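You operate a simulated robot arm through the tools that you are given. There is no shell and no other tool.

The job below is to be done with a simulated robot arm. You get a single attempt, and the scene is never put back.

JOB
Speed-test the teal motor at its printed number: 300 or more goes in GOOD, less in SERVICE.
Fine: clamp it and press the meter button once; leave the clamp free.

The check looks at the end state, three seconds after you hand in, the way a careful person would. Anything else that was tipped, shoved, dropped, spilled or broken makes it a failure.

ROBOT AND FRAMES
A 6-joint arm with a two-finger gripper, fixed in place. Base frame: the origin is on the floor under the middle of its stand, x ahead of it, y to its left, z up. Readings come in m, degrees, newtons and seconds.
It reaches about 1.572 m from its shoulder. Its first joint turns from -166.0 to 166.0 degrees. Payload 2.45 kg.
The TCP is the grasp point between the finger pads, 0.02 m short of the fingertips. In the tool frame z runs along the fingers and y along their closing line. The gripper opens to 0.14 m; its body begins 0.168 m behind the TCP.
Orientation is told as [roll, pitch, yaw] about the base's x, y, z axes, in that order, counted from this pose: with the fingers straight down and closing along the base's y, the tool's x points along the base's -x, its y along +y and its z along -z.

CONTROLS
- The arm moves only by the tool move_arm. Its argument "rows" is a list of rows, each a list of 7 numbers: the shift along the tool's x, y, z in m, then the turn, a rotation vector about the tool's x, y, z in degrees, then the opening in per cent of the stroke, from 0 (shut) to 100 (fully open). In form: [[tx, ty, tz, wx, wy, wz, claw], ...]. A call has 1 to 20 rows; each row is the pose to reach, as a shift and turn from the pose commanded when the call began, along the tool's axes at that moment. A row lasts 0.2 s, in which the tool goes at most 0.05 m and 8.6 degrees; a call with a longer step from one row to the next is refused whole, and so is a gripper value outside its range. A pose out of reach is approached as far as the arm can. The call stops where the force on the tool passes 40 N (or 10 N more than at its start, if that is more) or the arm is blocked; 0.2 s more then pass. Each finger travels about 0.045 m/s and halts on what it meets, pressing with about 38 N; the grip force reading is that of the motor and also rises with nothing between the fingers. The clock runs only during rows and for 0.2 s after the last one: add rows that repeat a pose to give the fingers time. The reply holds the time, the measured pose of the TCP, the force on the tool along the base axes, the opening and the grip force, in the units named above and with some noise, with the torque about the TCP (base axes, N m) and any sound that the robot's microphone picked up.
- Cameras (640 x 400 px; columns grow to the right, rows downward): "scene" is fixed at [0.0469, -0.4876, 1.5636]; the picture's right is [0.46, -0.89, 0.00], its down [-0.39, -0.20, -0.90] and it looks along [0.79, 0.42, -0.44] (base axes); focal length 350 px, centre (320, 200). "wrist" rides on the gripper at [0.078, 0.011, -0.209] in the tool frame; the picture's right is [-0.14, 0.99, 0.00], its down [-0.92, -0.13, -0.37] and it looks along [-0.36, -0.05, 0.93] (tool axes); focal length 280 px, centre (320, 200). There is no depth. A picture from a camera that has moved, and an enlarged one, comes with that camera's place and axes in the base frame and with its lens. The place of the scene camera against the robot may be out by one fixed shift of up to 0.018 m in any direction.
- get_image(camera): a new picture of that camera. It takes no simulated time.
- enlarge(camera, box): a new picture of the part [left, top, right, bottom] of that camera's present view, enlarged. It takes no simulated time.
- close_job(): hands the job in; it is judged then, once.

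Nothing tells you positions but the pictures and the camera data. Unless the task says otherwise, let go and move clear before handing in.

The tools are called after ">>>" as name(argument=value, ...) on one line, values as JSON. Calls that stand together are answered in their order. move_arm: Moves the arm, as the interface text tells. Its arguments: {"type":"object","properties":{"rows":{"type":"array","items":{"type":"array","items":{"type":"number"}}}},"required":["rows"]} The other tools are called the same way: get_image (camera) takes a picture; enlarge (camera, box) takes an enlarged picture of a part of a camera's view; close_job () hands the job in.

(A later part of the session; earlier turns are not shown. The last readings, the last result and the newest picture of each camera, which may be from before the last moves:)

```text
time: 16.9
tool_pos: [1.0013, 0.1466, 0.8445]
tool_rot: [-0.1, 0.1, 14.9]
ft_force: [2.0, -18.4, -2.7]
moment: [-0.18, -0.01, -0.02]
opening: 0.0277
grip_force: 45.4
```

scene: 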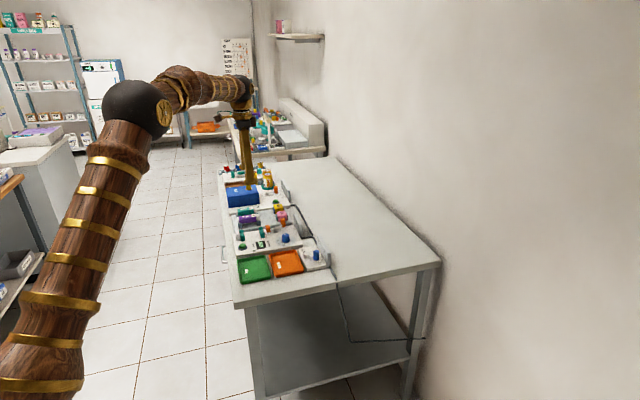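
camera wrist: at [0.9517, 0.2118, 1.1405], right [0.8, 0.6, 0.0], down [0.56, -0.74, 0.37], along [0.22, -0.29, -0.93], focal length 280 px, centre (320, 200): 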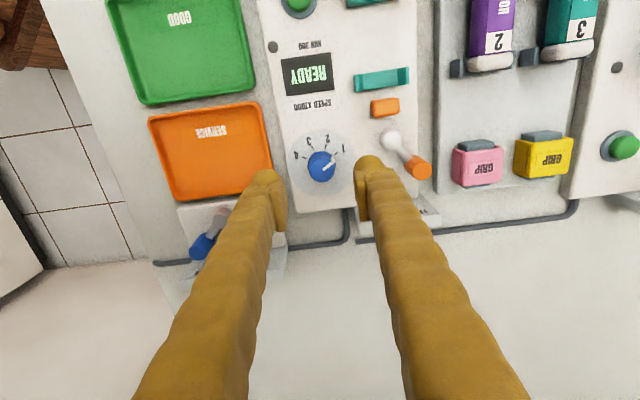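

There's about 18 N building along -y, so I'll add a 1 mm relief while turning the last 20°.

>>> move_arm(rows=[[0.0003, -0.001, 0, 0, 0, 0, 10], [0.0003, -0.001, 0, 0, 0, -5, 10], [0.0003, -0.001, 0, 0, 0, -10, 10], [0.0003, -0.001, 0, 0, 0, -15, 10], [0.0003, -0.001, 0, 0, 0, -20.3, 10], [0.0003, -0.001, 0, 0, 0, -20.3, 10]])

>>> enlarge(camera="wrist", box=[250, 120, 390, 240])

>>> enlarge(camera="scene", box=[260, 200, 340, 270])

```text
time: 18.3
tool_pos: [1.0017, 0.1456, 0.8451]
tool_rot: [0.1, 0.2, 35.3]
ft_force: [12.4, -8.2, -3.6]
moment: [-0.07, -0.11, -0.02]
opening: 0.0273
grip_force: 44.7
```

```text
3.33 times, centred on (320, 180) of wrist
camera zoom: at [0.9307, 0.1098, 1.0543], right [-0.46, 0.89, 0.0], down [0.83, 0.43, 0.37], along [0.33, 0.17, -0.93], focal length 935 px, centre (320, 267)
```

zoom: 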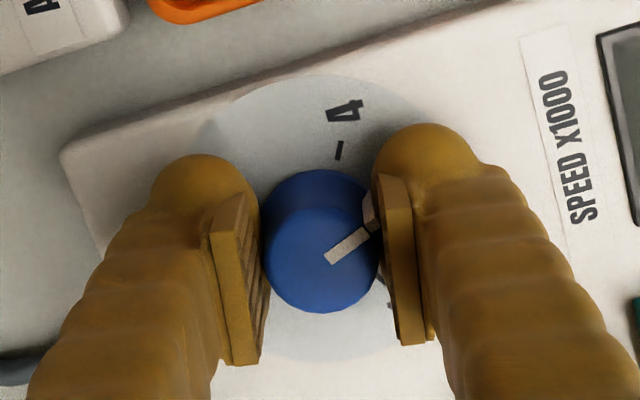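

```text
5.71 times, centred on (300, 235) of scene
camera zoom: at [0.0469, -0.4876, 1.5636], right [0.46, -0.89, 0.0], down [-0.39, -0.2, -0.9], along [0.79, 0.42, -0.44], focal length 1998 px, centre (434, 0)
```

zoom: 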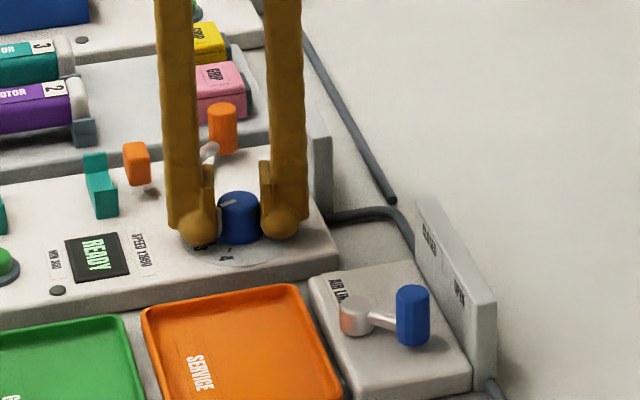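

The knob has rotated 80° in total. The scene view also shows the fingers are about 32 mm thick and near vertical at this opening. I'll release, rise and check the dial reading.

>>> move_arm(rows=[[0, 0, 0, 0, 0, 0, 32], [0, 0, 0, 0, 0, 0, 32], [0, 0, 0, 0, 0, 0, 32], [0, 0, -0.02, 0, 0, 0, 32], [0, 0, -0.06, 0, 0, 0, 32], [0, 0, -0.1, 0, 0, 0, 32], [0, 0, -0.1, 0, 0, 0, 32]])

>>> get_image(camera="wrist")

>>> enlarge(camera="wrist", box=[270, 110, 370, 190])

>>> enlarge(camera="scene", box=[260, 200, 340, 270])

```text
time: 19.9
tool_pos: [1.003, 0.1482, 0.9442]
tool_rot: [0.0, 0.1, 35.1]
ft_force: [0.3, -0.4, -1.6]
moment: [-0.05, 0.01, 0.02]
opening: 0.0447
grip_force: 0.1
```

```text
taken
camera wrist: at [0.9323, 0.1115, 1.1539], right [-0.46, 0.89, 0.0], down [0.83, 0.43, 0.37], along [0.33, 0.17, -0.93], focal length 280 px, centre (320, 200)
```

wrist: 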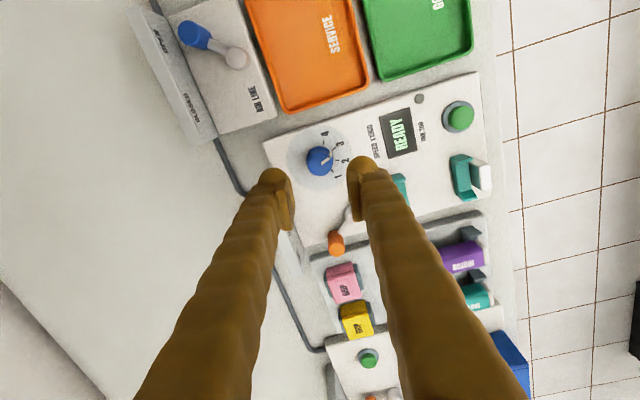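

```text
5.00 times, centred on (320, 150) of wrist
camera zoom: at [0.9323, 0.1115, 1.1539], right [-0.46, 0.89, 0.0], down [0.83, 0.43, 0.37], along [0.33, 0.17, -0.93], focal length 1402 px, centre (320, 450)
```

zoom: 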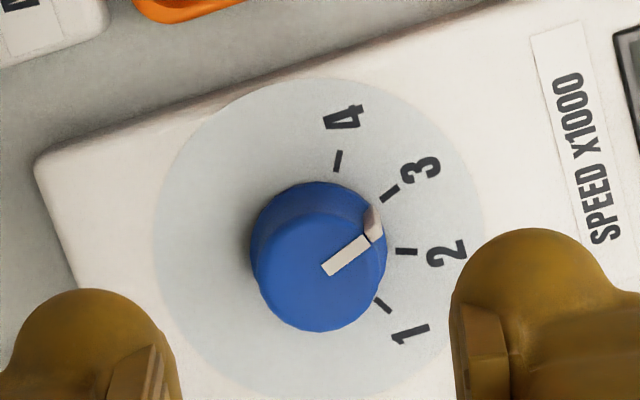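

```text
5.71 times, centred on (300, 235) of scene
camera zoom: at [0.0469, -0.4876, 1.5636], right [0.46, -0.89, 0.0], down [-0.39, -0.2, -0.9], along [0.79, 0.42, -0.44], focal length 1998 px, centre (434, 0)
```

zoom: 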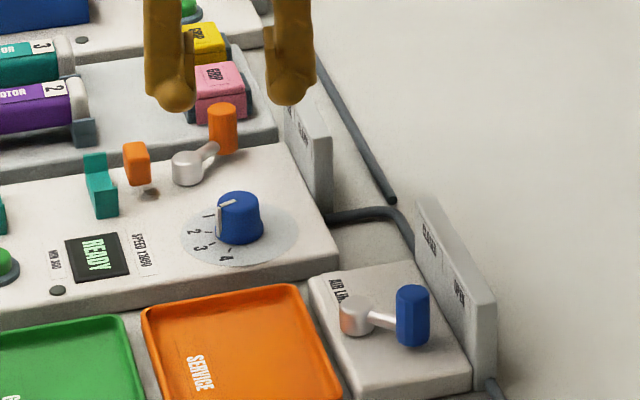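

The pointer looks to be at 3. I'll zoom in further to confirm it's on the mark.

>>> enlarge(camera="scene", box=[280, 225, 316, 255])

>>> enlarge(camera="wrist", box=[300, 125, 350, 185])

```text
13.33 times, centred on (298, 240) of scene
camera zoom: at [0.0469, -0.4876, 1.5636], right [0.46, -0.89, 0.0], down [-0.39, -0.2, -0.9], along [0.79, 0.42, -0.44], focal length 4662 px, centre (613, -333)
```

zoom: 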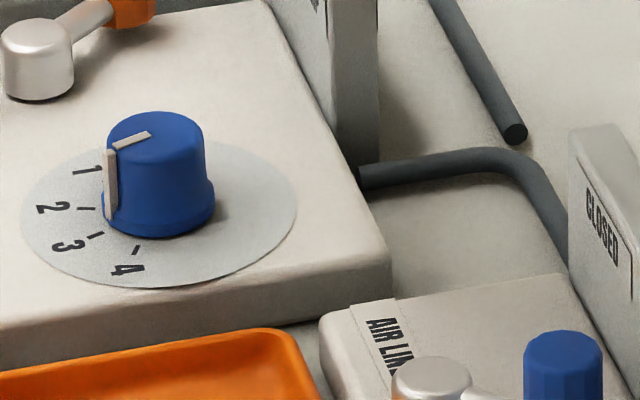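

```text
6.67 times, centred on (325, 155) of wrist
camera zoom: at [0.9323, 0.1115, 1.1539], right [-0.46, 0.89, 0.0], down [0.83, 0.43, 0.37], along [0.33, 0.17, -0.93], focal length 1869 px, centre (287, 500)
```

zoom: 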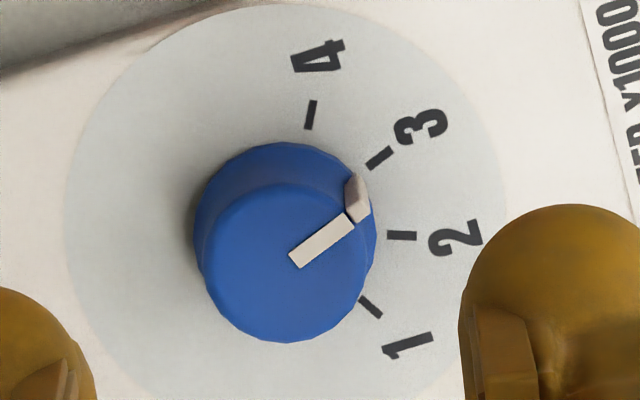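

The pointer is aligned with 3. Next I'll rotate back to bench alignment and hover over the teal motor with the opening set just wider than its body.

>>> move_arm(rows=[[-0.0217, 0.0165, -0.0015, 0, 0, 8.01, 32], [-0.0434, 0.0331, -0.003, 0, 0, 16.02, 32], [-0.065, 0.0496, -0.0045, 0, 0, 24.03, 32], [-0.0867, 0.0661, -0.006, 0, 0, 32.04, 32], [-0.1084, 0.0827, -0.0075, 0, 0, 40.05, 32], [-0.1301, 0.0992, -0.009, 0, 0, 48.06, 32], [-0.1518, 0.1157, -0.0105, 0, 0, 56.07, 32], [-0.1734, 0.1322, -0.012, 0, 0, 64.08, 32], [-0.1951, 0.1488, -0.0135, 0, 0, 72.09, 28], [-0.2168, 0.1653, -0.015, 0, 0, 80.1, 28], [-0.2168, 0.1653, -0.015, 0, 0, 80.1, 28], [-0.2168, 0.1653, -0.015, 0, 0, 80.1, 28]])

>>> get_image(camera="wrist")

>>> enlarge(camera="wrist", box=[240, 100, 400, 220])

```text
time: 22.5
tool_pos: [1.0826, 0.407, 0.9581]
tool_rot: [-0.2, 0.0, -45.0]
ft_force: [1.0, 0.2, 0.1]
moment: [-0.02, -0.01, -0.03]
opening: 0.0392
grip_force: 0.0
```

```text
taken
camera wrist: at [1.0345, 0.4689, 1.1671], right [0.8, 0.6, 0.0], down [0.56, -0.74, 0.37], along [0.22, -0.3, -0.93], focal length 280 px, centre (320, 200)
```

wrist: 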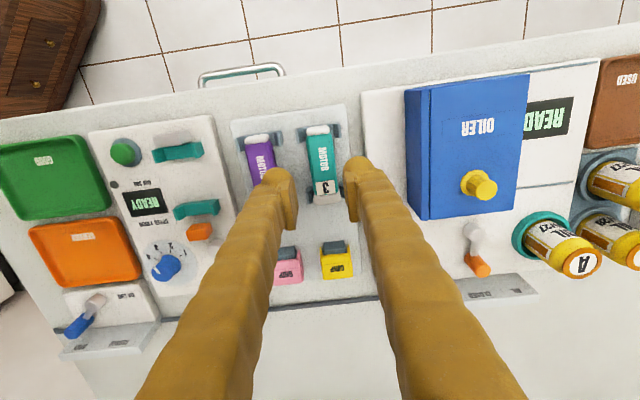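

```text
3.33 times, centred on (320, 160) of wrist
camera zoom: at [1.0345, 0.4689, 1.1671], right [0.8, 0.6, 0.0], down [0.56, -0.74, 0.37], along [0.22, -0.3, -0.93], focal length 935 px, centre (320, 333)
```

zoom: 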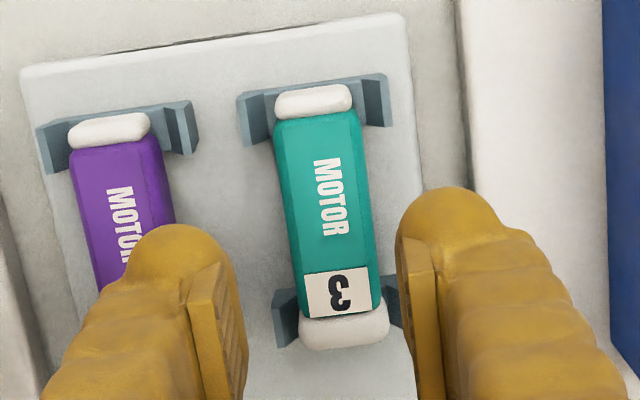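

The motor centre is at l≈1.0552, s≈0.479. I'll align and descend to just above the motor tops, then verify the clearance before going between them.

>>> move_arm(rows=[[-0.001, 0.0031, 0, 0, 0, 0, 28], [-0.001, 0.0031, 0.03, 0, 0, 0, 28], [-0.001, 0.0031, 0.055, 0, 0, 0, 28], [-0.001, 0.0031, 0.07, 0, 0, 0, 28], [-0.001, 0.0031, 0.07, 0, 0, 0, 28], [-0.001, 0.0031, 0.07, 0, 0, 0, 28]])

>>> enlarge(camera="wrist", box=[240, 110, 400, 230])

>>> enlarge(camera="scene", box=[230, 180, 300, 240])

```text
time: 23.9
tool_pos: [1.0852, 0.409, 0.888]
tool_rot: [-0.1, 0.0, -45.0]
ft_force: [-0.6, 0.2, 0.1]
moment: [-0.02, -0.02, 0.01]
opening: 0.039
grip_force: 0.0
```

```text
3.33 times, centred on (320, 170) of wrist
camera zoom: at [1.0376, 0.4722, 1.0974], right [0.8, 0.6, 0.0], down [0.56, -0.74, 0.37], along [0.22, -0.3, -0.93], focal length 935 px, centre (320, 300)
```

zoom: 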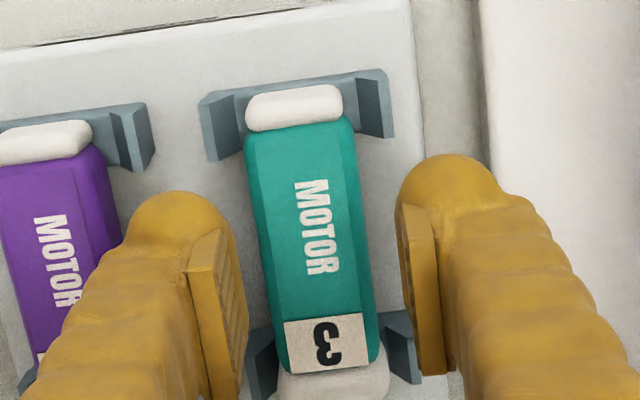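

```text
6.67 times, centred on (265, 210) of scene
camera zoom: at [0.0469, -0.4876, 1.5636], right [0.46, -0.89, 0.0], down [-0.39, -0.2, -0.9], along [0.79, 0.42, -0.44], focal length 2331 px, centre (687, 133)
```

zoom: 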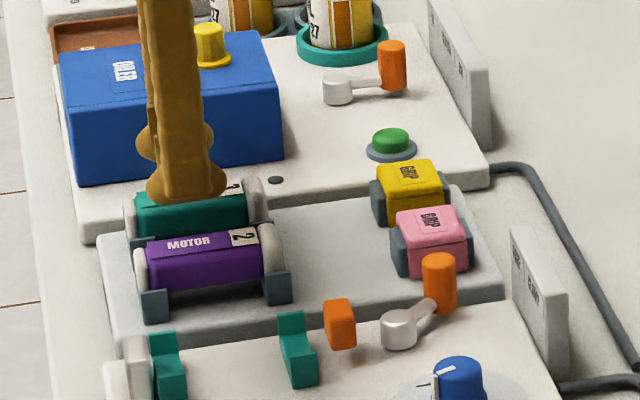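

I'm 1.4 mm right of the motor centre, which suits me because I want the left finger to hug the teal side and stay off the purple motor. I'll enter the gap slowly with that bias and watch the forces.

>>> move_arm(rows=[[-0.0012, 0.0014, 0, 0, 0, 0, 28], [-0.0012, 0.0014, 0.008, 0, 0, 0, 28], [-0.0012, 0.0014, 0.016, 0, 0, 0, 28], [-0.0012, 0.0014, 0.022, 0, 0, 0, 28], [-0.0012, 0.0014, 0.022, 0, 0, 0, 28]])

>>> enlarge(camera="wrist", box=[240, 120, 400, 240])

>>> enlarge(camera="scene", box=[230, 190, 290, 240])

```text
time: 25.1
tool_pos: [1.0887, 0.41, 0.8652]
tool_rot: [-0.1, 0.1, -45.0]
ft_force: [-0.6, 0.5, -0.1]
moment: [-0.01, 0.02, 0.02]
opening: 0.0393
grip_force: 0.1
```

```text
3.33 times, centred on (320, 180) of wrist
camera zoom: at [1.04, 0.4721, 1.0754], right [0.8, 0.6, 0.0], down [0.56, -0.74, 0.37], along [0.22, -0.3, -0.93], focal length 935 px, centre (320, 267)
```

zoom: 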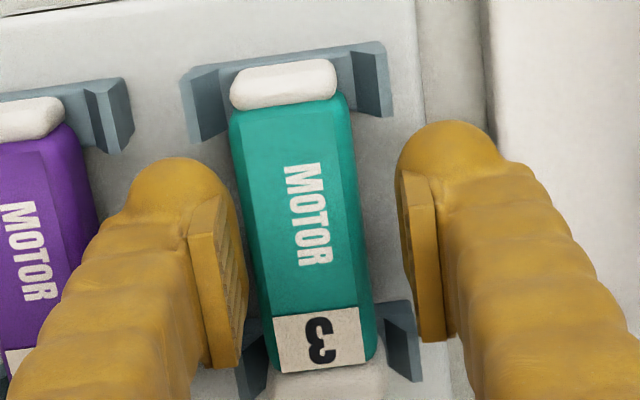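

```text
8.00 times, centred on (260, 215) of scene
camera zoom: at [0.0469, -0.4876, 1.5636], right [0.46, -0.89, 0.0], down [-0.39, -0.2, -0.9], along [0.79, 0.42, -0.44], focal length 2797 px, centre (800, 80)
```

zoom: 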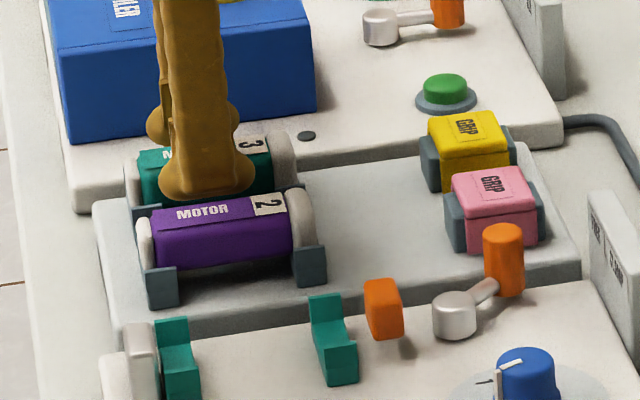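

There's no contact and the gap to the purple motor is visible. I'll go down the last 16 mm, centre while narrowing the fingers, then close.

>>> move_arm(rows=[[0, 0, 0.006, 0, 0, 0, 28], [0, 0, 0.012, 0, 0, 0, 28], [0, 0, 0.0165, 0, 0, 0, 28], [0, -0.0014, 0.0165, 0, 0, 0, 26], [0, -0.0028, 0.0165, 0, 0, 0, 24], [0, -0.0028, 0.0165, 0, 0, 0, 24]])

>>> enlarge(camera="wrist", box=[240, 120, 400, 240])

```text
time: 26.5
tool_pos: [1.0859, 0.4056, 0.8493]
tool_rot: [-0.1, 0.1, -45.0]
ft_force: [0.4, 0.0, -0.2]
moment: [-0.01, 0.01, -0.02]
opening: 0.0341
grip_force: 0.0
```

```text
3.33 times, centred on (320, 180) of wrist
camera zoom: at [1.0382, 0.4691, 1.06], right [0.8, 0.6, 0.0], down [0.56, -0.74, 0.37], along [0.22, -0.29, -0.93], focal length 935 px, centre (320, 267)
```

zoom: 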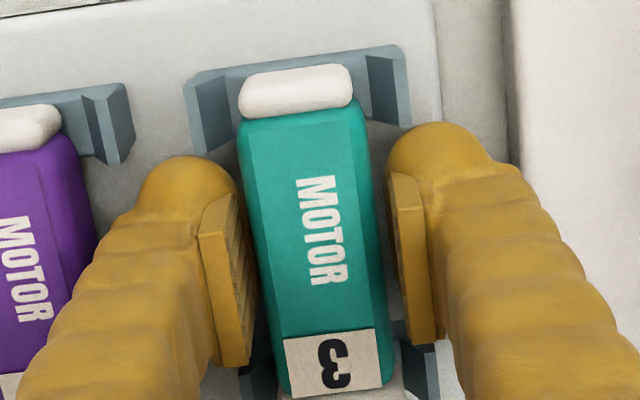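

The fingers straddle the teal motor with no contact on either side. Closing.

>>> move_arm(rows=[[0, 0, 0, 0, 0, 0, 10], [0, 0, 0, 0, 0, 0, 10], [0, 0, 0, 0, 0, 0, 10], [0, 0, 0, 0, 0, 0, 10]])

>>> enlarge(camera="wrist", box=[240, 120, 400, 240])

```text
time: 27.5
tool_pos: [1.0856, 0.4064, 0.8503]
tool_rot: [-0.2, 0.0, -45.0]
ft_force: [0.6, -0.1, 0.3]
moment: [-0.08, -0.03, 0.0]
opening: 0.0283
grip_force: 38.2
```

```text
3.33 times, centred on (320, 180) of wrist
camera zoom: at [1.0382, 0.4691, 1.06], right [0.8, 0.6, 0.0], down [0.56, -0.74, 0.37], along [0.22, -0.3, -0.93], focal length 935 px, centre (320, 267)
```

zoom: 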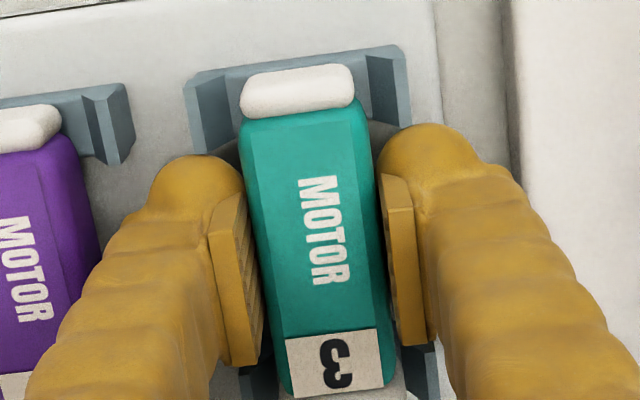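

I've got the motor at 28.3 mm wide with no side load. Lifting straight up.

>>> move_arm(rows=[[0, 0, -0.008, 0, 0, 0, 10], [0, 0, -0.016, 0, 0, 0, 10], [0, 0, -0.03, 0, 0, 0, 10], [0, 0, -0.05, 0, 0, 0, 10], [0, 0, -0.07, 0, 0, 0, 10], [0, 0, -0.09, 0, 0, 0, 10], [0, 0, -0.09, 0, 0, 0, 10]])

>>> get_image(camera="wrist")

>>> enlarge(camera="scene", box=[230, 170, 310, 240])

```text
time: 29.1
tool_pos: [1.0837, 0.4062, 0.942]
tool_rot: [-0.1, 0.0, -45.0]
ft_force: [0.0, -0.4, 0.7]
moment: [0.0, -0.01, -0.01]
opening: 0.014
grip_force: 0.0
```

```text
taken
camera wrist: at [1.0363, 0.4693, 1.1511], right [0.8, 0.6, 0.0], down [0.56, -0.74, 0.37], along [0.22, -0.3, -0.93], focal length 280 px, centre (320, 200)
```

wrist: 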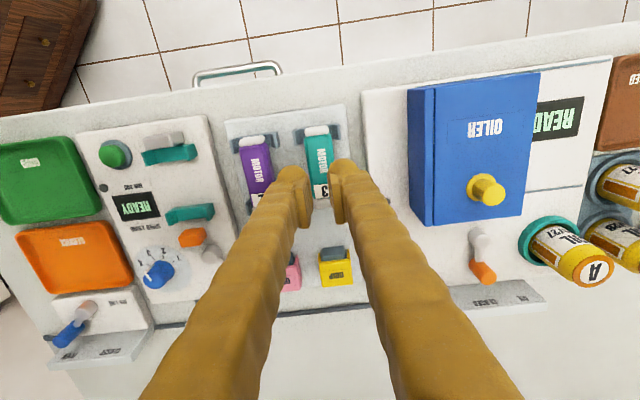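

```text
5.71 times, centred on (270, 205) of scene
camera zoom: at [0.0469, -0.4876, 1.5636], right [0.46, -0.89, 0.0], down [-0.39, -0.2, -0.9], along [0.79, 0.42, -0.44], focal length 1998 px, centre (606, 171)
```

zoom: 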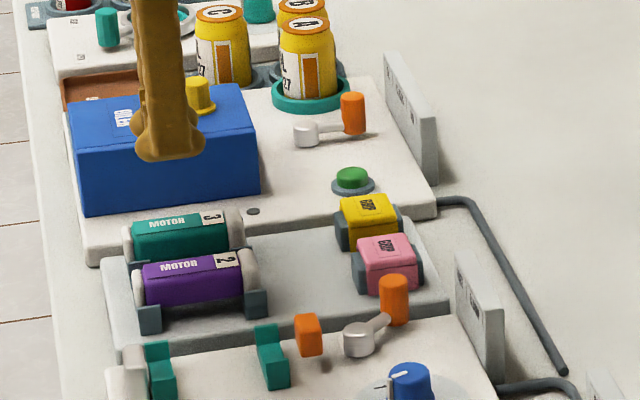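

The motor slipped out and is back in its seat, since I had gripped it too high on the bevelled part. I'll check that it's undisturbed and work out its true height so I can grip lower.

>>> enlarge(camera="scene", box=[240, 203, 276, 232])

>>> enlarge(camera="wrist", box=[215, 100, 375, 220])

>>> enlarge(camera="scene", box=[236, 225, 290, 260])

```text
13.79 times, centred on (258, 218) of scene
camera zoom: at [0.0469, -0.4876, 1.5636], right [0.46, -0.89, 0.0], down [-0.39, -0.2, -0.9], along [0.79, 0.42, -0.44], focal length 4823 px, centre (1175, -41)
```

zoom: 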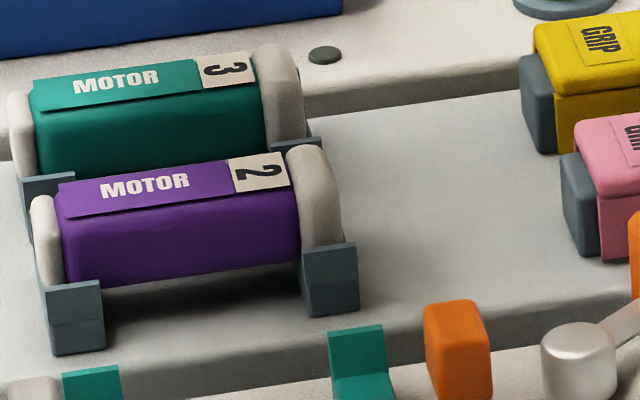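

```text
3.33 times, centred on (295, 160) of wrist
camera zoom: at [1.0363, 0.4693, 1.1511], right [0.8, 0.6, 0.0], down [0.56, -0.74, 0.37], along [0.22, -0.3, -0.93], focal length 935 px, centre (403, 333)
```

zoom: 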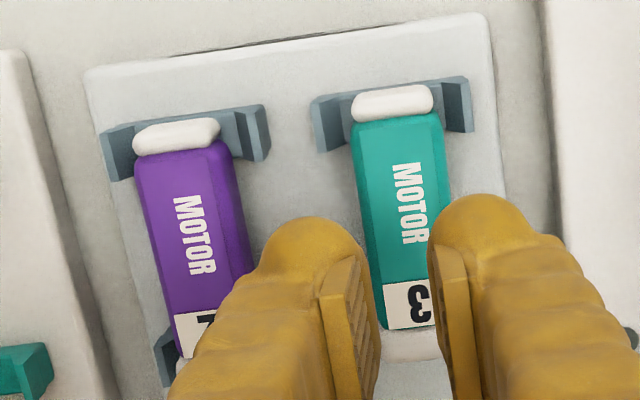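

```text
11.43 times, centred on (263, 242) of scene
camera zoom: at [0.0469, -0.4876, 1.5636], right [0.46, -0.89, 0.0], down [-0.39, -0.2, -0.9], along [0.79, 0.42, -0.44], focal length 3996 px, centre (971, -286)
```

zoom: 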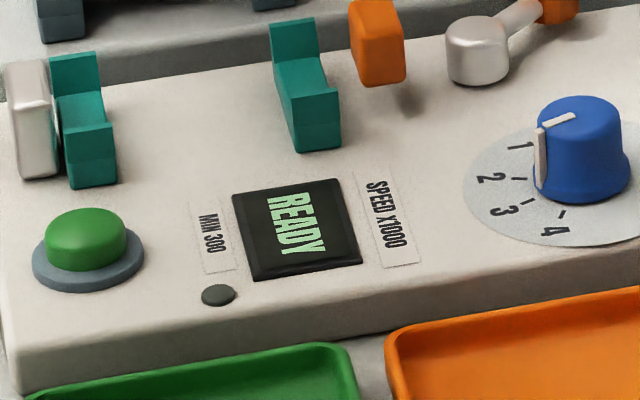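

The motor and rack haven't moved, and only the grip failed. The body's widest part sits lower than I assumed, so I'll go back in with the same bias and grip about 6 mm deeper.

>>> move_arm(rows=[[0, 0.0028, 0, 0, 0, 0, 28], [0, 0.0028, 0, 0, 0, 0, 28], [0, 0.0028, 0.03, 0, 0, 0, 28], [0, 0.0028, 0.055, 0, 0, 0, 28], [0, 0.0028, 0.068, 0, 0, 0, 28], [0, 0.0028, 0.076, 0, 0, 0, 28], [0, 0.0028, 0.084, 0, 0, 0, 28], [0, 0.0028, 0.09, 0, 0, 0, 28], [0, 0.0028, 0.094, 0, 0, 0, 28], [0, 0.0028, 0.097, 0, 0, 0, 28], [0, 0.0014, 0.097, 0, 0, 0, 26], [0, 0, 0.097, 0, 0, 0, 24], [0, 0, 0.097, 0, 0, 0, 24]])

>>> enlarge(camera="wrist", box=[240, 120, 400, 240])

>>> enlarge(camera="scene", box=[236, 195, 284, 235])

```text
time: 31.9
tool_pos: [1.0875, 0.4073, 0.8433]
tool_rot: [0.0, 0.0, -44.9]
ft_force: [0.4, -0.8, 0.7]
moment: [0.01, 0.02, 0.02]
opening: 0.0339
grip_force: 0.2
```

```text
3.33 times, centred on (320, 180) of wrist
camera zoom: at [1.0387, 0.4693, 1.0533], right [0.8, 0.6, 0.0], down [0.56, -0.74, 0.37], along [0.22, -0.3, -0.93], focal length 935 px, centre (320, 267)
```

zoom: 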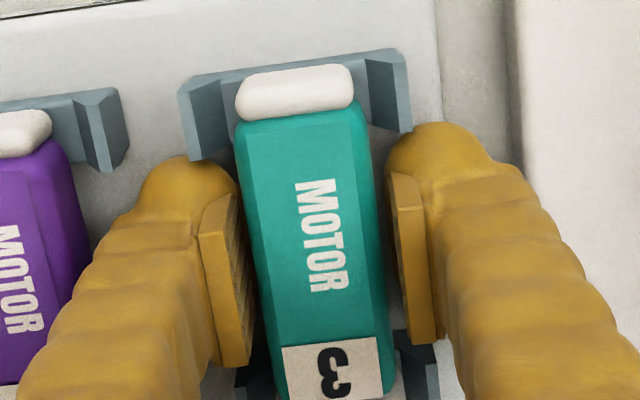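

```text
10.00 times, centred on (260, 215) of scene
camera zoom: at [0.0469, -0.4876, 1.5636], right [0.46, -0.89, 0.0], down [-0.39, -0.2, -0.9], along [0.79, 0.42, -0.44], focal length 3497 px, centre (920, 50)
```

zoom: 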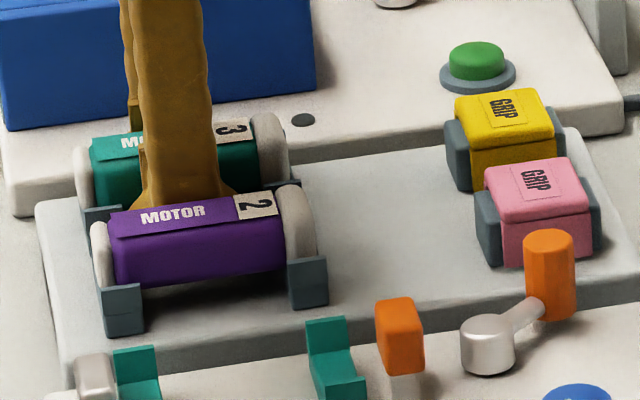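

I'm lower now and still contact-free. Closing fully, then a small test lift.

>>> move_arm(rows=[[0, 0, 0, 0, 0, 0, 5], [0, 0, 0, 0, 0, 0, 5], [0, 0, 0, 0, 0, 0, 5], [0, 0, 0, 0, 0, 0, 5], [0, 0, 0, 0, 0, 0, 5], [0, 0, -0.001, 0, 0, 0, 5], [0, 0, -0.002, 0, 0, 0, 5], [0, 0, -0.003, 0, 0, 0, 5], [0, 0, -0.004, 0, 0, 0, 5], [0, 0, -0.006, 0, 0, 0, 5], [0, 0, -0.006, 0, 0, 0, 5]])

>>> enlarge(camera="wrist", box=[240, 120, 400, 240])

>>> enlarge(camera="scene", box=[236, 195, 284, 235])

```text
time: 34.3
tool_pos: [1.0861, 0.4064, 0.8517]
tool_rot: [-0.2, 0.0, -45.0]
ft_force: [1.0, -0.6, -1.4]
moment: [0.02, 0.01, 0.0]
opening: 0.0284
grip_force: 37.9
```

```text
3.33 times, centred on (320, 180) of wrist
camera zoom: at [1.0379, 0.4695, 1.0594], right [0.8, 0.6, 0.0], down [0.56, -0.74, 0.37], along [0.22, -0.3, -0.93], focal length 935 px, centre (320, 267)
```

zoom: 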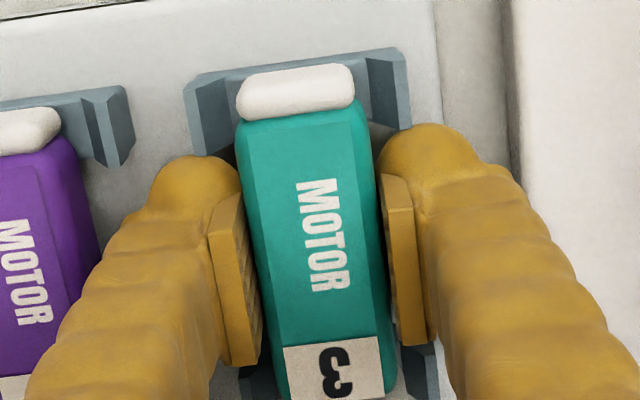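

```text
10.00 times, centred on (260, 215) of scene
camera zoom: at [0.0469, -0.4876, 1.5636], right [0.46, -0.89, 0.0], down [-0.39, -0.2, -0.9], along [0.79, 0.42, -0.44], focal length 3497 px, centre (920, 50)
```

zoom: 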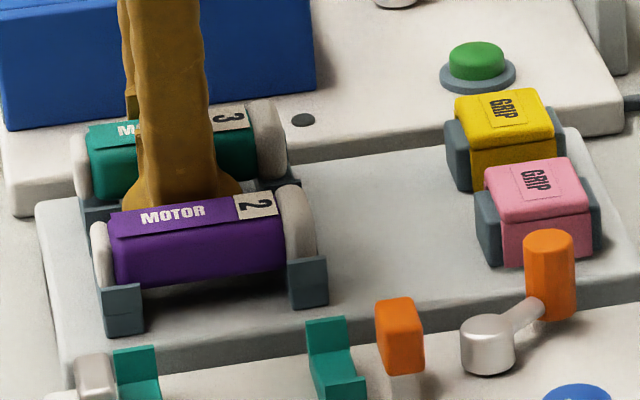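

The motor came up with the gripper this time: its label rose by about 6 mm in the scene view. Continuing the lift gently.

>>> move_arm(rows=[[0, 0, -0.004, 0, 0, 0, 5], [0, 0, -0.008, 0, 0, 0, 5], [0, 0, -0.013, 0, 0, 0, 5], [0, 0, -0.02, 0, 0, 0, 5], [0, 0, -0.028, 0, 0, 0, 5], [0, 0, -0.037, 0, 0, 0, 5], [0, 0, -0.047, 0, 0, 0, 5], [0, 0, -0.057, 0, 0, 0, 5], [0, 0, -0.057, 0, 0, 0, 5]])

>>> get_image(camera="wrist")

>>> enlarge(camera="scene", box=[230, 180, 300, 245])

```text
time: 36.3
tool_pos: [1.0855, 0.4068, 0.9071]
tool_rot: [-0.2, 0.0, -45.0]
ft_force: [-0.4, 0.2, -0.9]
moment: [-0.04, 0.01, 0.0]
opening: 0.0286
grip_force: 38.0
```

```text
taken
camera wrist: at [1.038, 0.47, 1.1162], right [0.8, 0.6, 0.0], down [0.56, -0.74, 0.37], along [0.22, -0.3, -0.93], focal length 280 px, centre (320, 200)
```

wrist: 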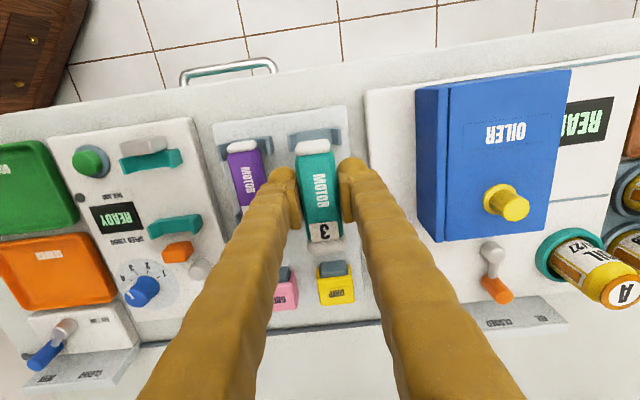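

```text
6.15 times, centred on (265, 212) of scene
camera zoom: at [0.0469, -0.4876, 1.5636], right [0.46, -0.89, 0.0], down [-0.39, -0.2, -0.9], along [0.79, 0.42, -0.44], focal length 2152 px, centre (658, 123)
```

zoom: 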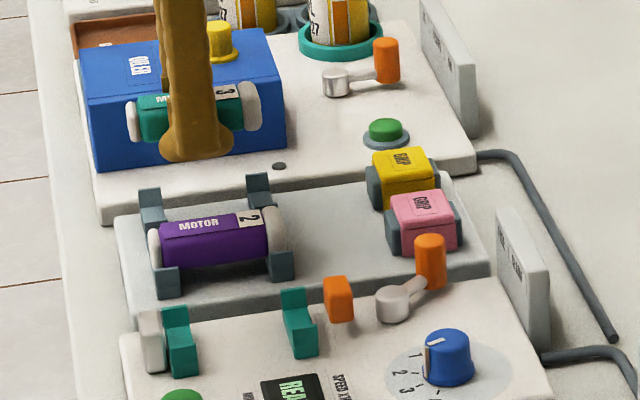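

The motor is held securely. I'll carry it along the bench over the tester cradle, then check alignment.

>>> move_arm(rows=[[0, 0, -0.008, 0, 0, 0, 5], [-0.0002, -0.02, -0.008, 0, 0, 0, 5], [-0.0006, -0.05, -0.008, 0, 0, 0, 5], [-0.001, -0.085, -0.008, 0, 0, 0, 5], [-0.0014, -0.12, -0.008, 0, 0, 0, 5], [-0.0018, -0.15, -0.008, 0, 0, 0, 5], [-0.0018, -0.165, -0.008, 0, 0, 0, 5], [-0.0018, -0.1699, -0.008, 0, 0, 0, 5], [-0.0018, -0.1699, -0.008, 0, 0, 0, 5], [-0.0018, -0.1699, -0.008, 0, 0, 0, 5]])

>>> get_image(camera="wrist")

>>> enlarge(camera="wrist", box=[260, 90, 380, 210])

>>> enlarge(camera="scene", box=[230, 200, 300, 260])

```text
time: 38.5
tool_pos: [0.9684, 0.2841, 0.9157]
tool_rot: [-0.2, 0.1, -44.9]
ft_force: [0.5, 0.5, -1.1]
moment: [0.01, -0.03, 0.01]
opening: 0.0288
grip_force: 37.8
```

```text
taken
camera wrist: at [0.9204, 0.3481, 1.1244], right [0.8, 0.6, 0.0], down [0.56, -0.74, 0.37], along [0.22, -0.3, -0.93], focal length 280 px, centre (320, 200)
```

wrist: 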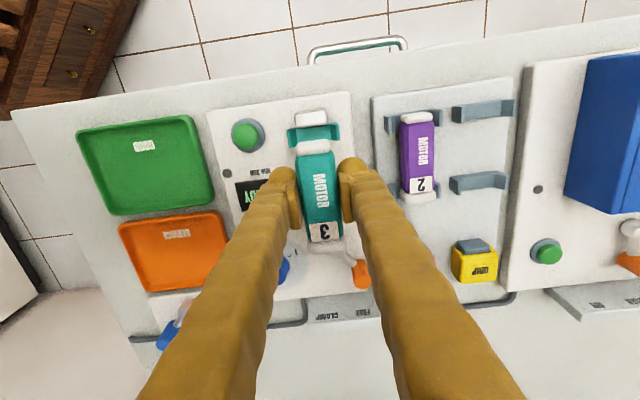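

```text
3.33 times, centred on (320, 150) of wrist
camera zoom: at [0.9204, 0.3481, 1.1244], right [0.8, 0.6, 0.0], down [0.56, -0.74, 0.37], along [0.22, -0.3, -0.93], focal length 935 px, centre (320, 367)
```

zoom: 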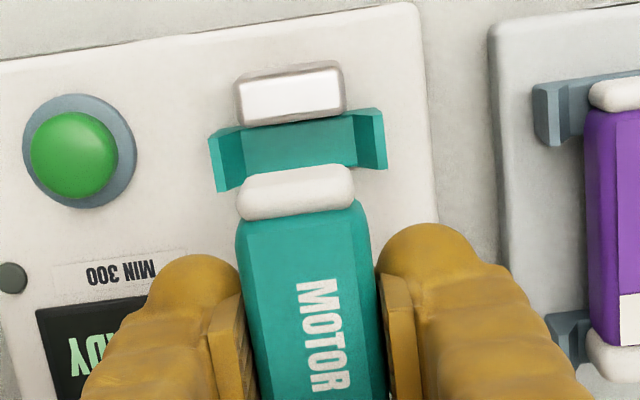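

```text
6.67 times, centred on (265, 230) of scene
camera zoom: at [0.0469, -0.4876, 1.5636], right [0.46, -0.89, 0.0], down [-0.39, -0.2, -0.9], along [0.79, 0.42, -0.44], focal length 2331 px, centre (687, 0)
```

zoom: 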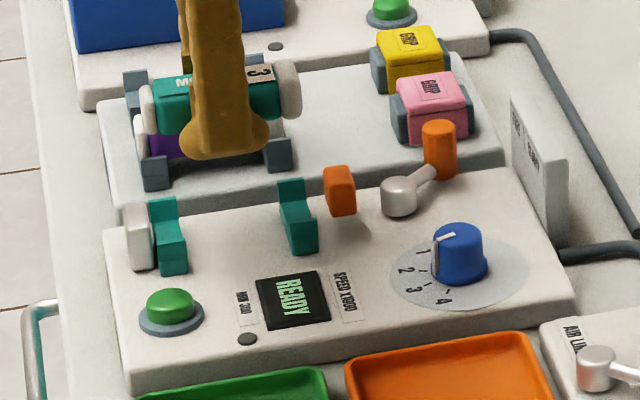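

The cradle centre measures l=0.8854, and I'm within 1 mm. The motor's aisle end clears the white stop by about 3 mm, so I'll bias 1 mm toward the wall and lower it into the cradle.

>>> move_arm(rows=[[-0.0008, -0.0006, 0, 0, 0, 0, 5], [-0.0008, -0.0006, 0.015, 0, 0, 0, 5], [-0.0008, -0.0006, 0.03, 0, 0, 0, 5], [-0.0008, -0.0006, 0.04, 0, 0, 0, 5], [-0.0008, -0.0006, 0.048, 0, 0, 0, 5], [-0.0008, -0.0006, 0.048, 0, 0, 0, 5]])

>>> enlarge(camera="wrist", box=[260, 90, 380, 210])

>>> enlarge(camera="scene", box=[235, 215, 285, 260])

```text
time: 39.9
tool_pos: [0.9663, 0.2835, 0.8667]
tool_rot: [0.0, 0.0, -44.9]
ft_force: [0.0, -0.1, -1.8]
moment: [0.0, -0.02, 0.0]
opening: 0.0288
grip_force: 38.1
```

```text
3.33 times, centred on (320, 150) of wrist
camera zoom: at [0.9188, 0.347, 1.076], right [0.8, 0.6, 0.0], down [0.56, -0.74, 0.37], along [0.22, -0.3, -0.93], focal length 935 px, centre (320, 367)
```

zoom: 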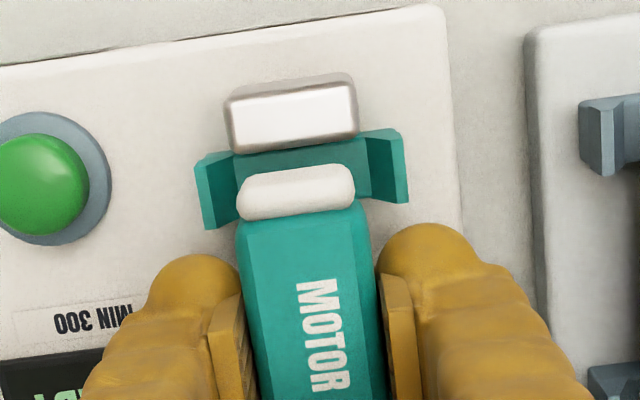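

```text
8.89 times, centred on (260, 238) of scene
camera zoom: at [0.0469, -0.4876, 1.5636], right [0.46, -0.89, 0.0], down [-0.39, -0.2, -0.9], along [0.79, 0.42, -0.44], focal length 3108 px, centre (853, -133)
```

zoom: 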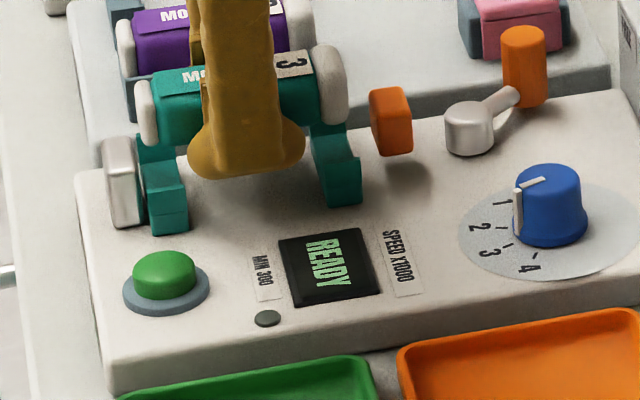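

It's aligned laterally within half a millimetre. I'll shift 1.5 mm more toward the wall for stop clearance and lower slowly to the seat.

>>> move_arm(rows=[[-0.0015, 0, 0, 0, 0, 0, 5], [-0.0015, 0, 0.006, 0, 0, 0, 5], [-0.0015, 0, 0.012, 0, 0, 0, 5], [-0.0015, 0, 0.016, 0, 0, 0, 5], [-0.0015, 0, 0.019, 0, 0, 0, 5], [-0.0015, 0, 0.019, 0, 0, 0, 5]])

>>> enlarge(camera="wrist", box=[260, 90, 380, 210])

>>> enlarge(camera="scene", box=[235, 215, 285, 260])

```text
time: 41.3
tool_pos: [0.9686, 0.2834, 0.848]
tool_rot: [-0.1, 0.0, -45.0]
ft_force: [0.4, -0.4, -2.2]
moment: [0.01, 0.0, -0.02]
opening: 0.0289
grip_force: 38.3
```

```text
3.33 times, centred on (320, 150) of wrist
camera zoom: at [0.9198, 0.3467, 1.0573], right [0.8, 0.6, 0.0], down [0.56, -0.74, 0.37], along [0.22, -0.3, -0.93], focal length 935 px, centre (320, 367)
```

zoom: 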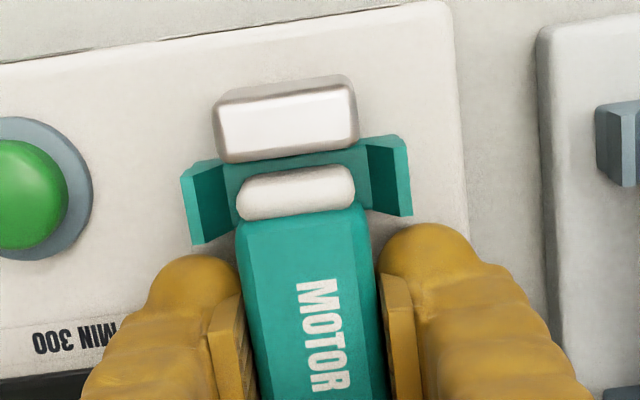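

```text
8.89 times, centred on (260, 238) of scene
camera zoom: at [0.0469, -0.4876, 1.5636], right [0.46, -0.89, 0.0], down [-0.39, -0.2, -0.9], along [0.79, 0.42, -0.44], focal length 3108 px, centre (853, -133)
```

zoom: 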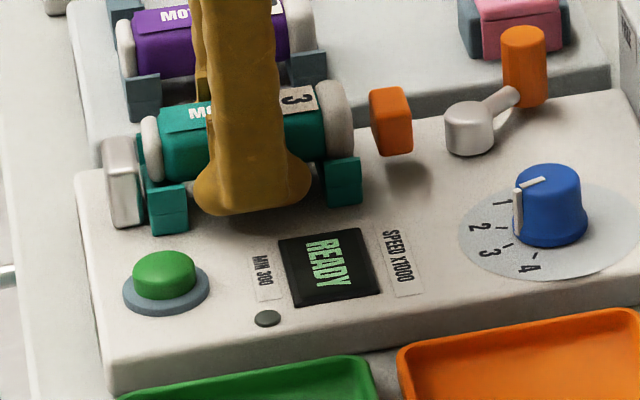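

The caps are entering the U-jaws and aren't supported yet. I'll continue down in 1 mm steps.

>>> move_arm(rows=[[0, 0, 0.001, 0, 0, 0, 5], [0, 0, 0.002, 0, 0, 0, 5], [0, 0, 0.003, 0, 0, 0, 5], [0, 0, 0.0038, 0, 0, 0, 5], [0, 0, 0.0038, 0, 0, 0, 5]])

```text
time: 42.5
tool_pos: [0.9686, 0.2836, 0.8442]
tool_rot: [0.0, -0.1, -45.0]
ft_force: [-0.4, -0.3, -0.2]
moment: [-0.01, -0.03, -0.03]
opening: 0.0288
grip_force: 38.1
```

>>> move_arm(rows=[[0, 0, 0.0005, 0, 0, 0, 5], [0, 0, 0.001, 0, 0, 0, 5], [0, 0, 0.001, 0, 0, 0, 5]])

>>> enlarge(camera="scene", box=[235, 215, 285, 260])

>>> enlarge(camera="wrist", box=[260, 90, 380, 210])

```text
time: 43.3
tool_pos: [0.9687, 0.2839, 0.8437]
tool_rot: [-0.1, 0.0, -45.0]
ft_force: [-3.3, 1.2, 7.5]
moment: [0.01, 0.05, 0.01]
opening: 0.0287
grip_force: 38.0
```

```text
8.89 times, centred on (260, 238) of scene
camera zoom: at [0.0469, -0.4876, 1.5636], right [0.46, -0.89, 0.0], down [-0.39, -0.2, -0.9], along [0.79, 0.42, -0.44], focal length 3108 px, centre (853, -133)
```

zoom: 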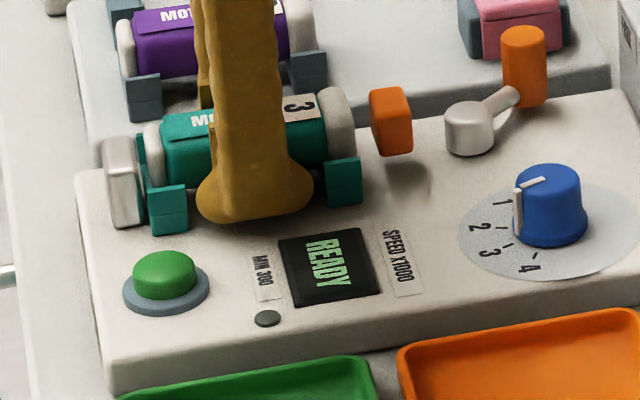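

```text
3.33 times, centred on (320, 150) of wrist
camera zoom: at [0.9202, 0.346, 1.0533], right [0.8, 0.6, 0.0], down [0.56, -0.74, 0.37], along [0.22, -0.29, -0.93], focal length 935 px, centre (320, 367)
```

zoom: 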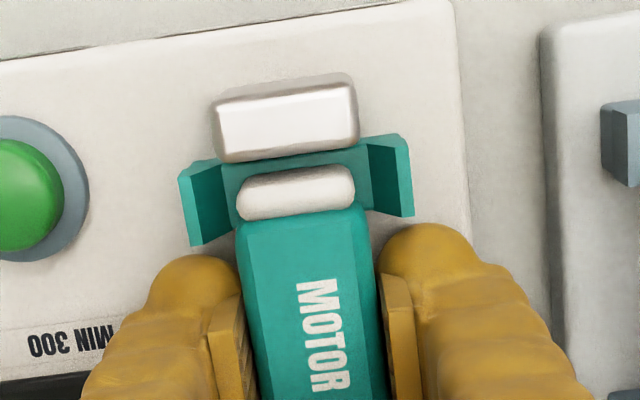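

The seat is felt, with +7.5 N upward. I'll release and rise straight up.

>>> move_arm(rows=[[0, 0, 0, 0, 0, 0, 26], [0, 0, 0, 0, 0, 0, 26], [0, 0, 0, 0, 0, 0, 26], [0, 0, -0.01, 0, 0, 0, 26], [0, 0, -0.03, 0, 0, 0, 26], [0, 0, -0.06, 0, 0, 0, 26], [0, 0, -0.1, 0, 0, 0, 26], [0, 0, -0.1, 0, 0, 0, 26]])

>>> get_image(camera="wrist")

>>> enlarge(camera="scene", box=[235, 215, 305, 260])

>>> enlarge(camera="wrist", box=[260, 90, 380, 210])

```text
time: 45.1
tool_pos: [0.969, 0.2815, 0.944]
tool_rot: [-0.1, 0.0, -45.0]
ft_force: [0.4, -0.8, 0.0]
moment: [0.0, 0.01, 0.0]
opening: 0.0365
grip_force: 0.1
```

```text
taken
camera wrist: at [0.9206, 0.3446, 1.1528], right [0.8, 0.6, 0.0], down [0.56, -0.74, 0.37], along [0.22, -0.3, -0.93], focal length 280 px, centre (320, 200)
```

wrist: 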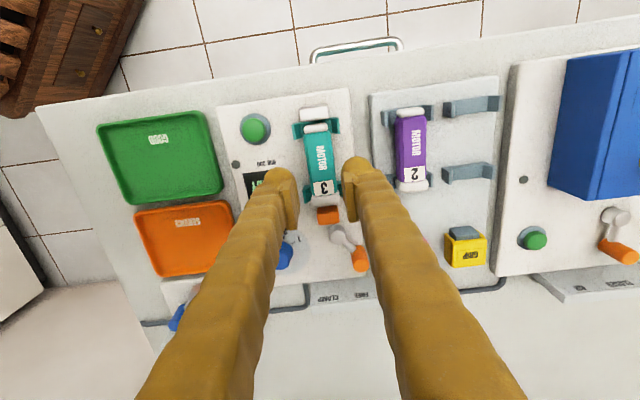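

```text
8.89 times, centred on (270, 238) of scene
camera zoom: at [0.0469, -0.4876, 1.5636], right [0.46, -0.89, 0.0], down [-0.39, -0.2, -0.9], along [0.79, 0.42, -0.44], focal length 3108 px, centre (764, -133)
```

zoom: 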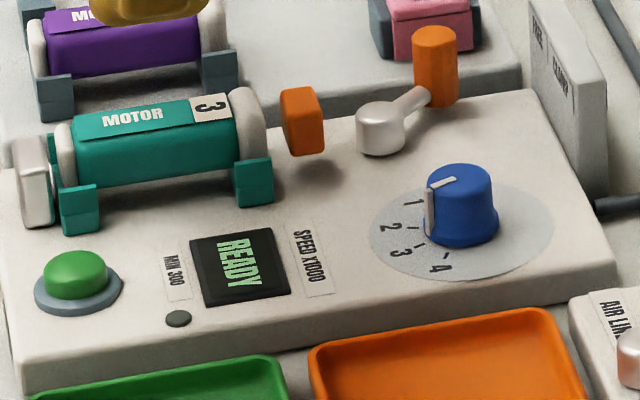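

```text
3.33 times, centred on (320, 150) of wrist
camera zoom: at [0.9206, 0.3446, 1.1528], right [0.8, 0.6, 0.0], down [0.56, -0.74, 0.37], along [0.22, -0.3, -0.93], focal length 935 px, centre (320, 367)
```

zoom: 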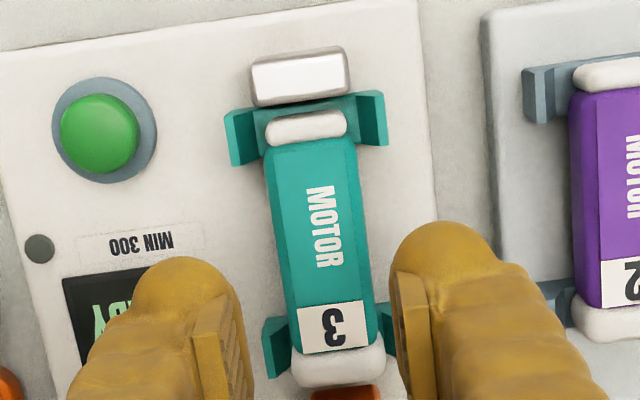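

The motor is seated in the cradle. Next is the clamp lever, but the pink GRIP block sits close to the handle, so I'll look closely at the clearances around it.

>>> enlarge(camera="wrist", box=[295, 200, 385, 310])

>>> enlarge(camera="scene", box=[275, 200, 315, 240])

```text
3.64 times, centred on (340, 255) of wrist
camera zoom: at [0.9206, 0.3446, 1.1528], right [0.8, 0.6, 0.0], down [0.56, -0.74, 0.37], along [0.22, -0.3, -0.93], focal length 1020 px, centre (247, 0)
```

zoom: 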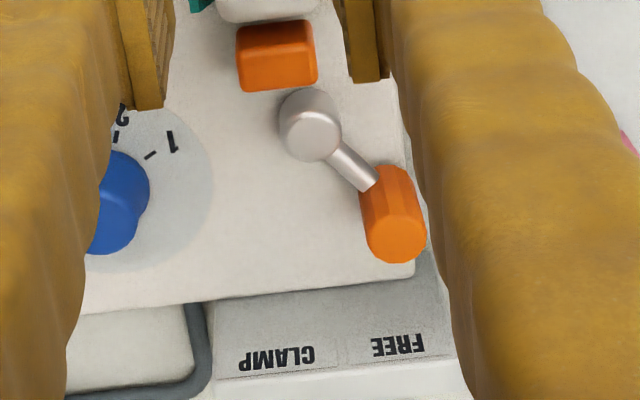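

```text
10.00 times, centred on (295, 220) of scene
camera zoom: at [0.0469, -0.4876, 1.5636], right [0.46, -0.89, 0.0], down [-0.39, -0.2, -0.9], along [0.79, 0.42, -0.44], focal length 3497 px, centre (570, 0)
```

zoom: 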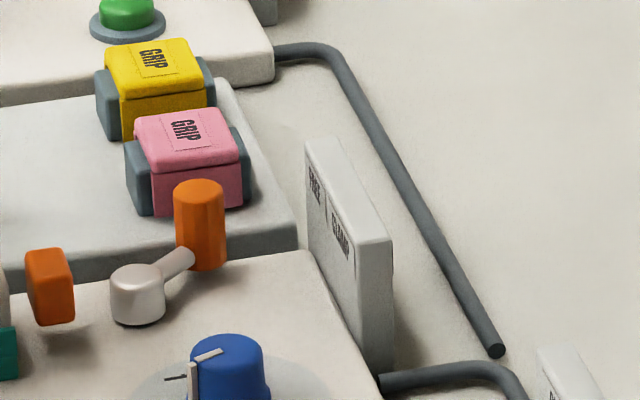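

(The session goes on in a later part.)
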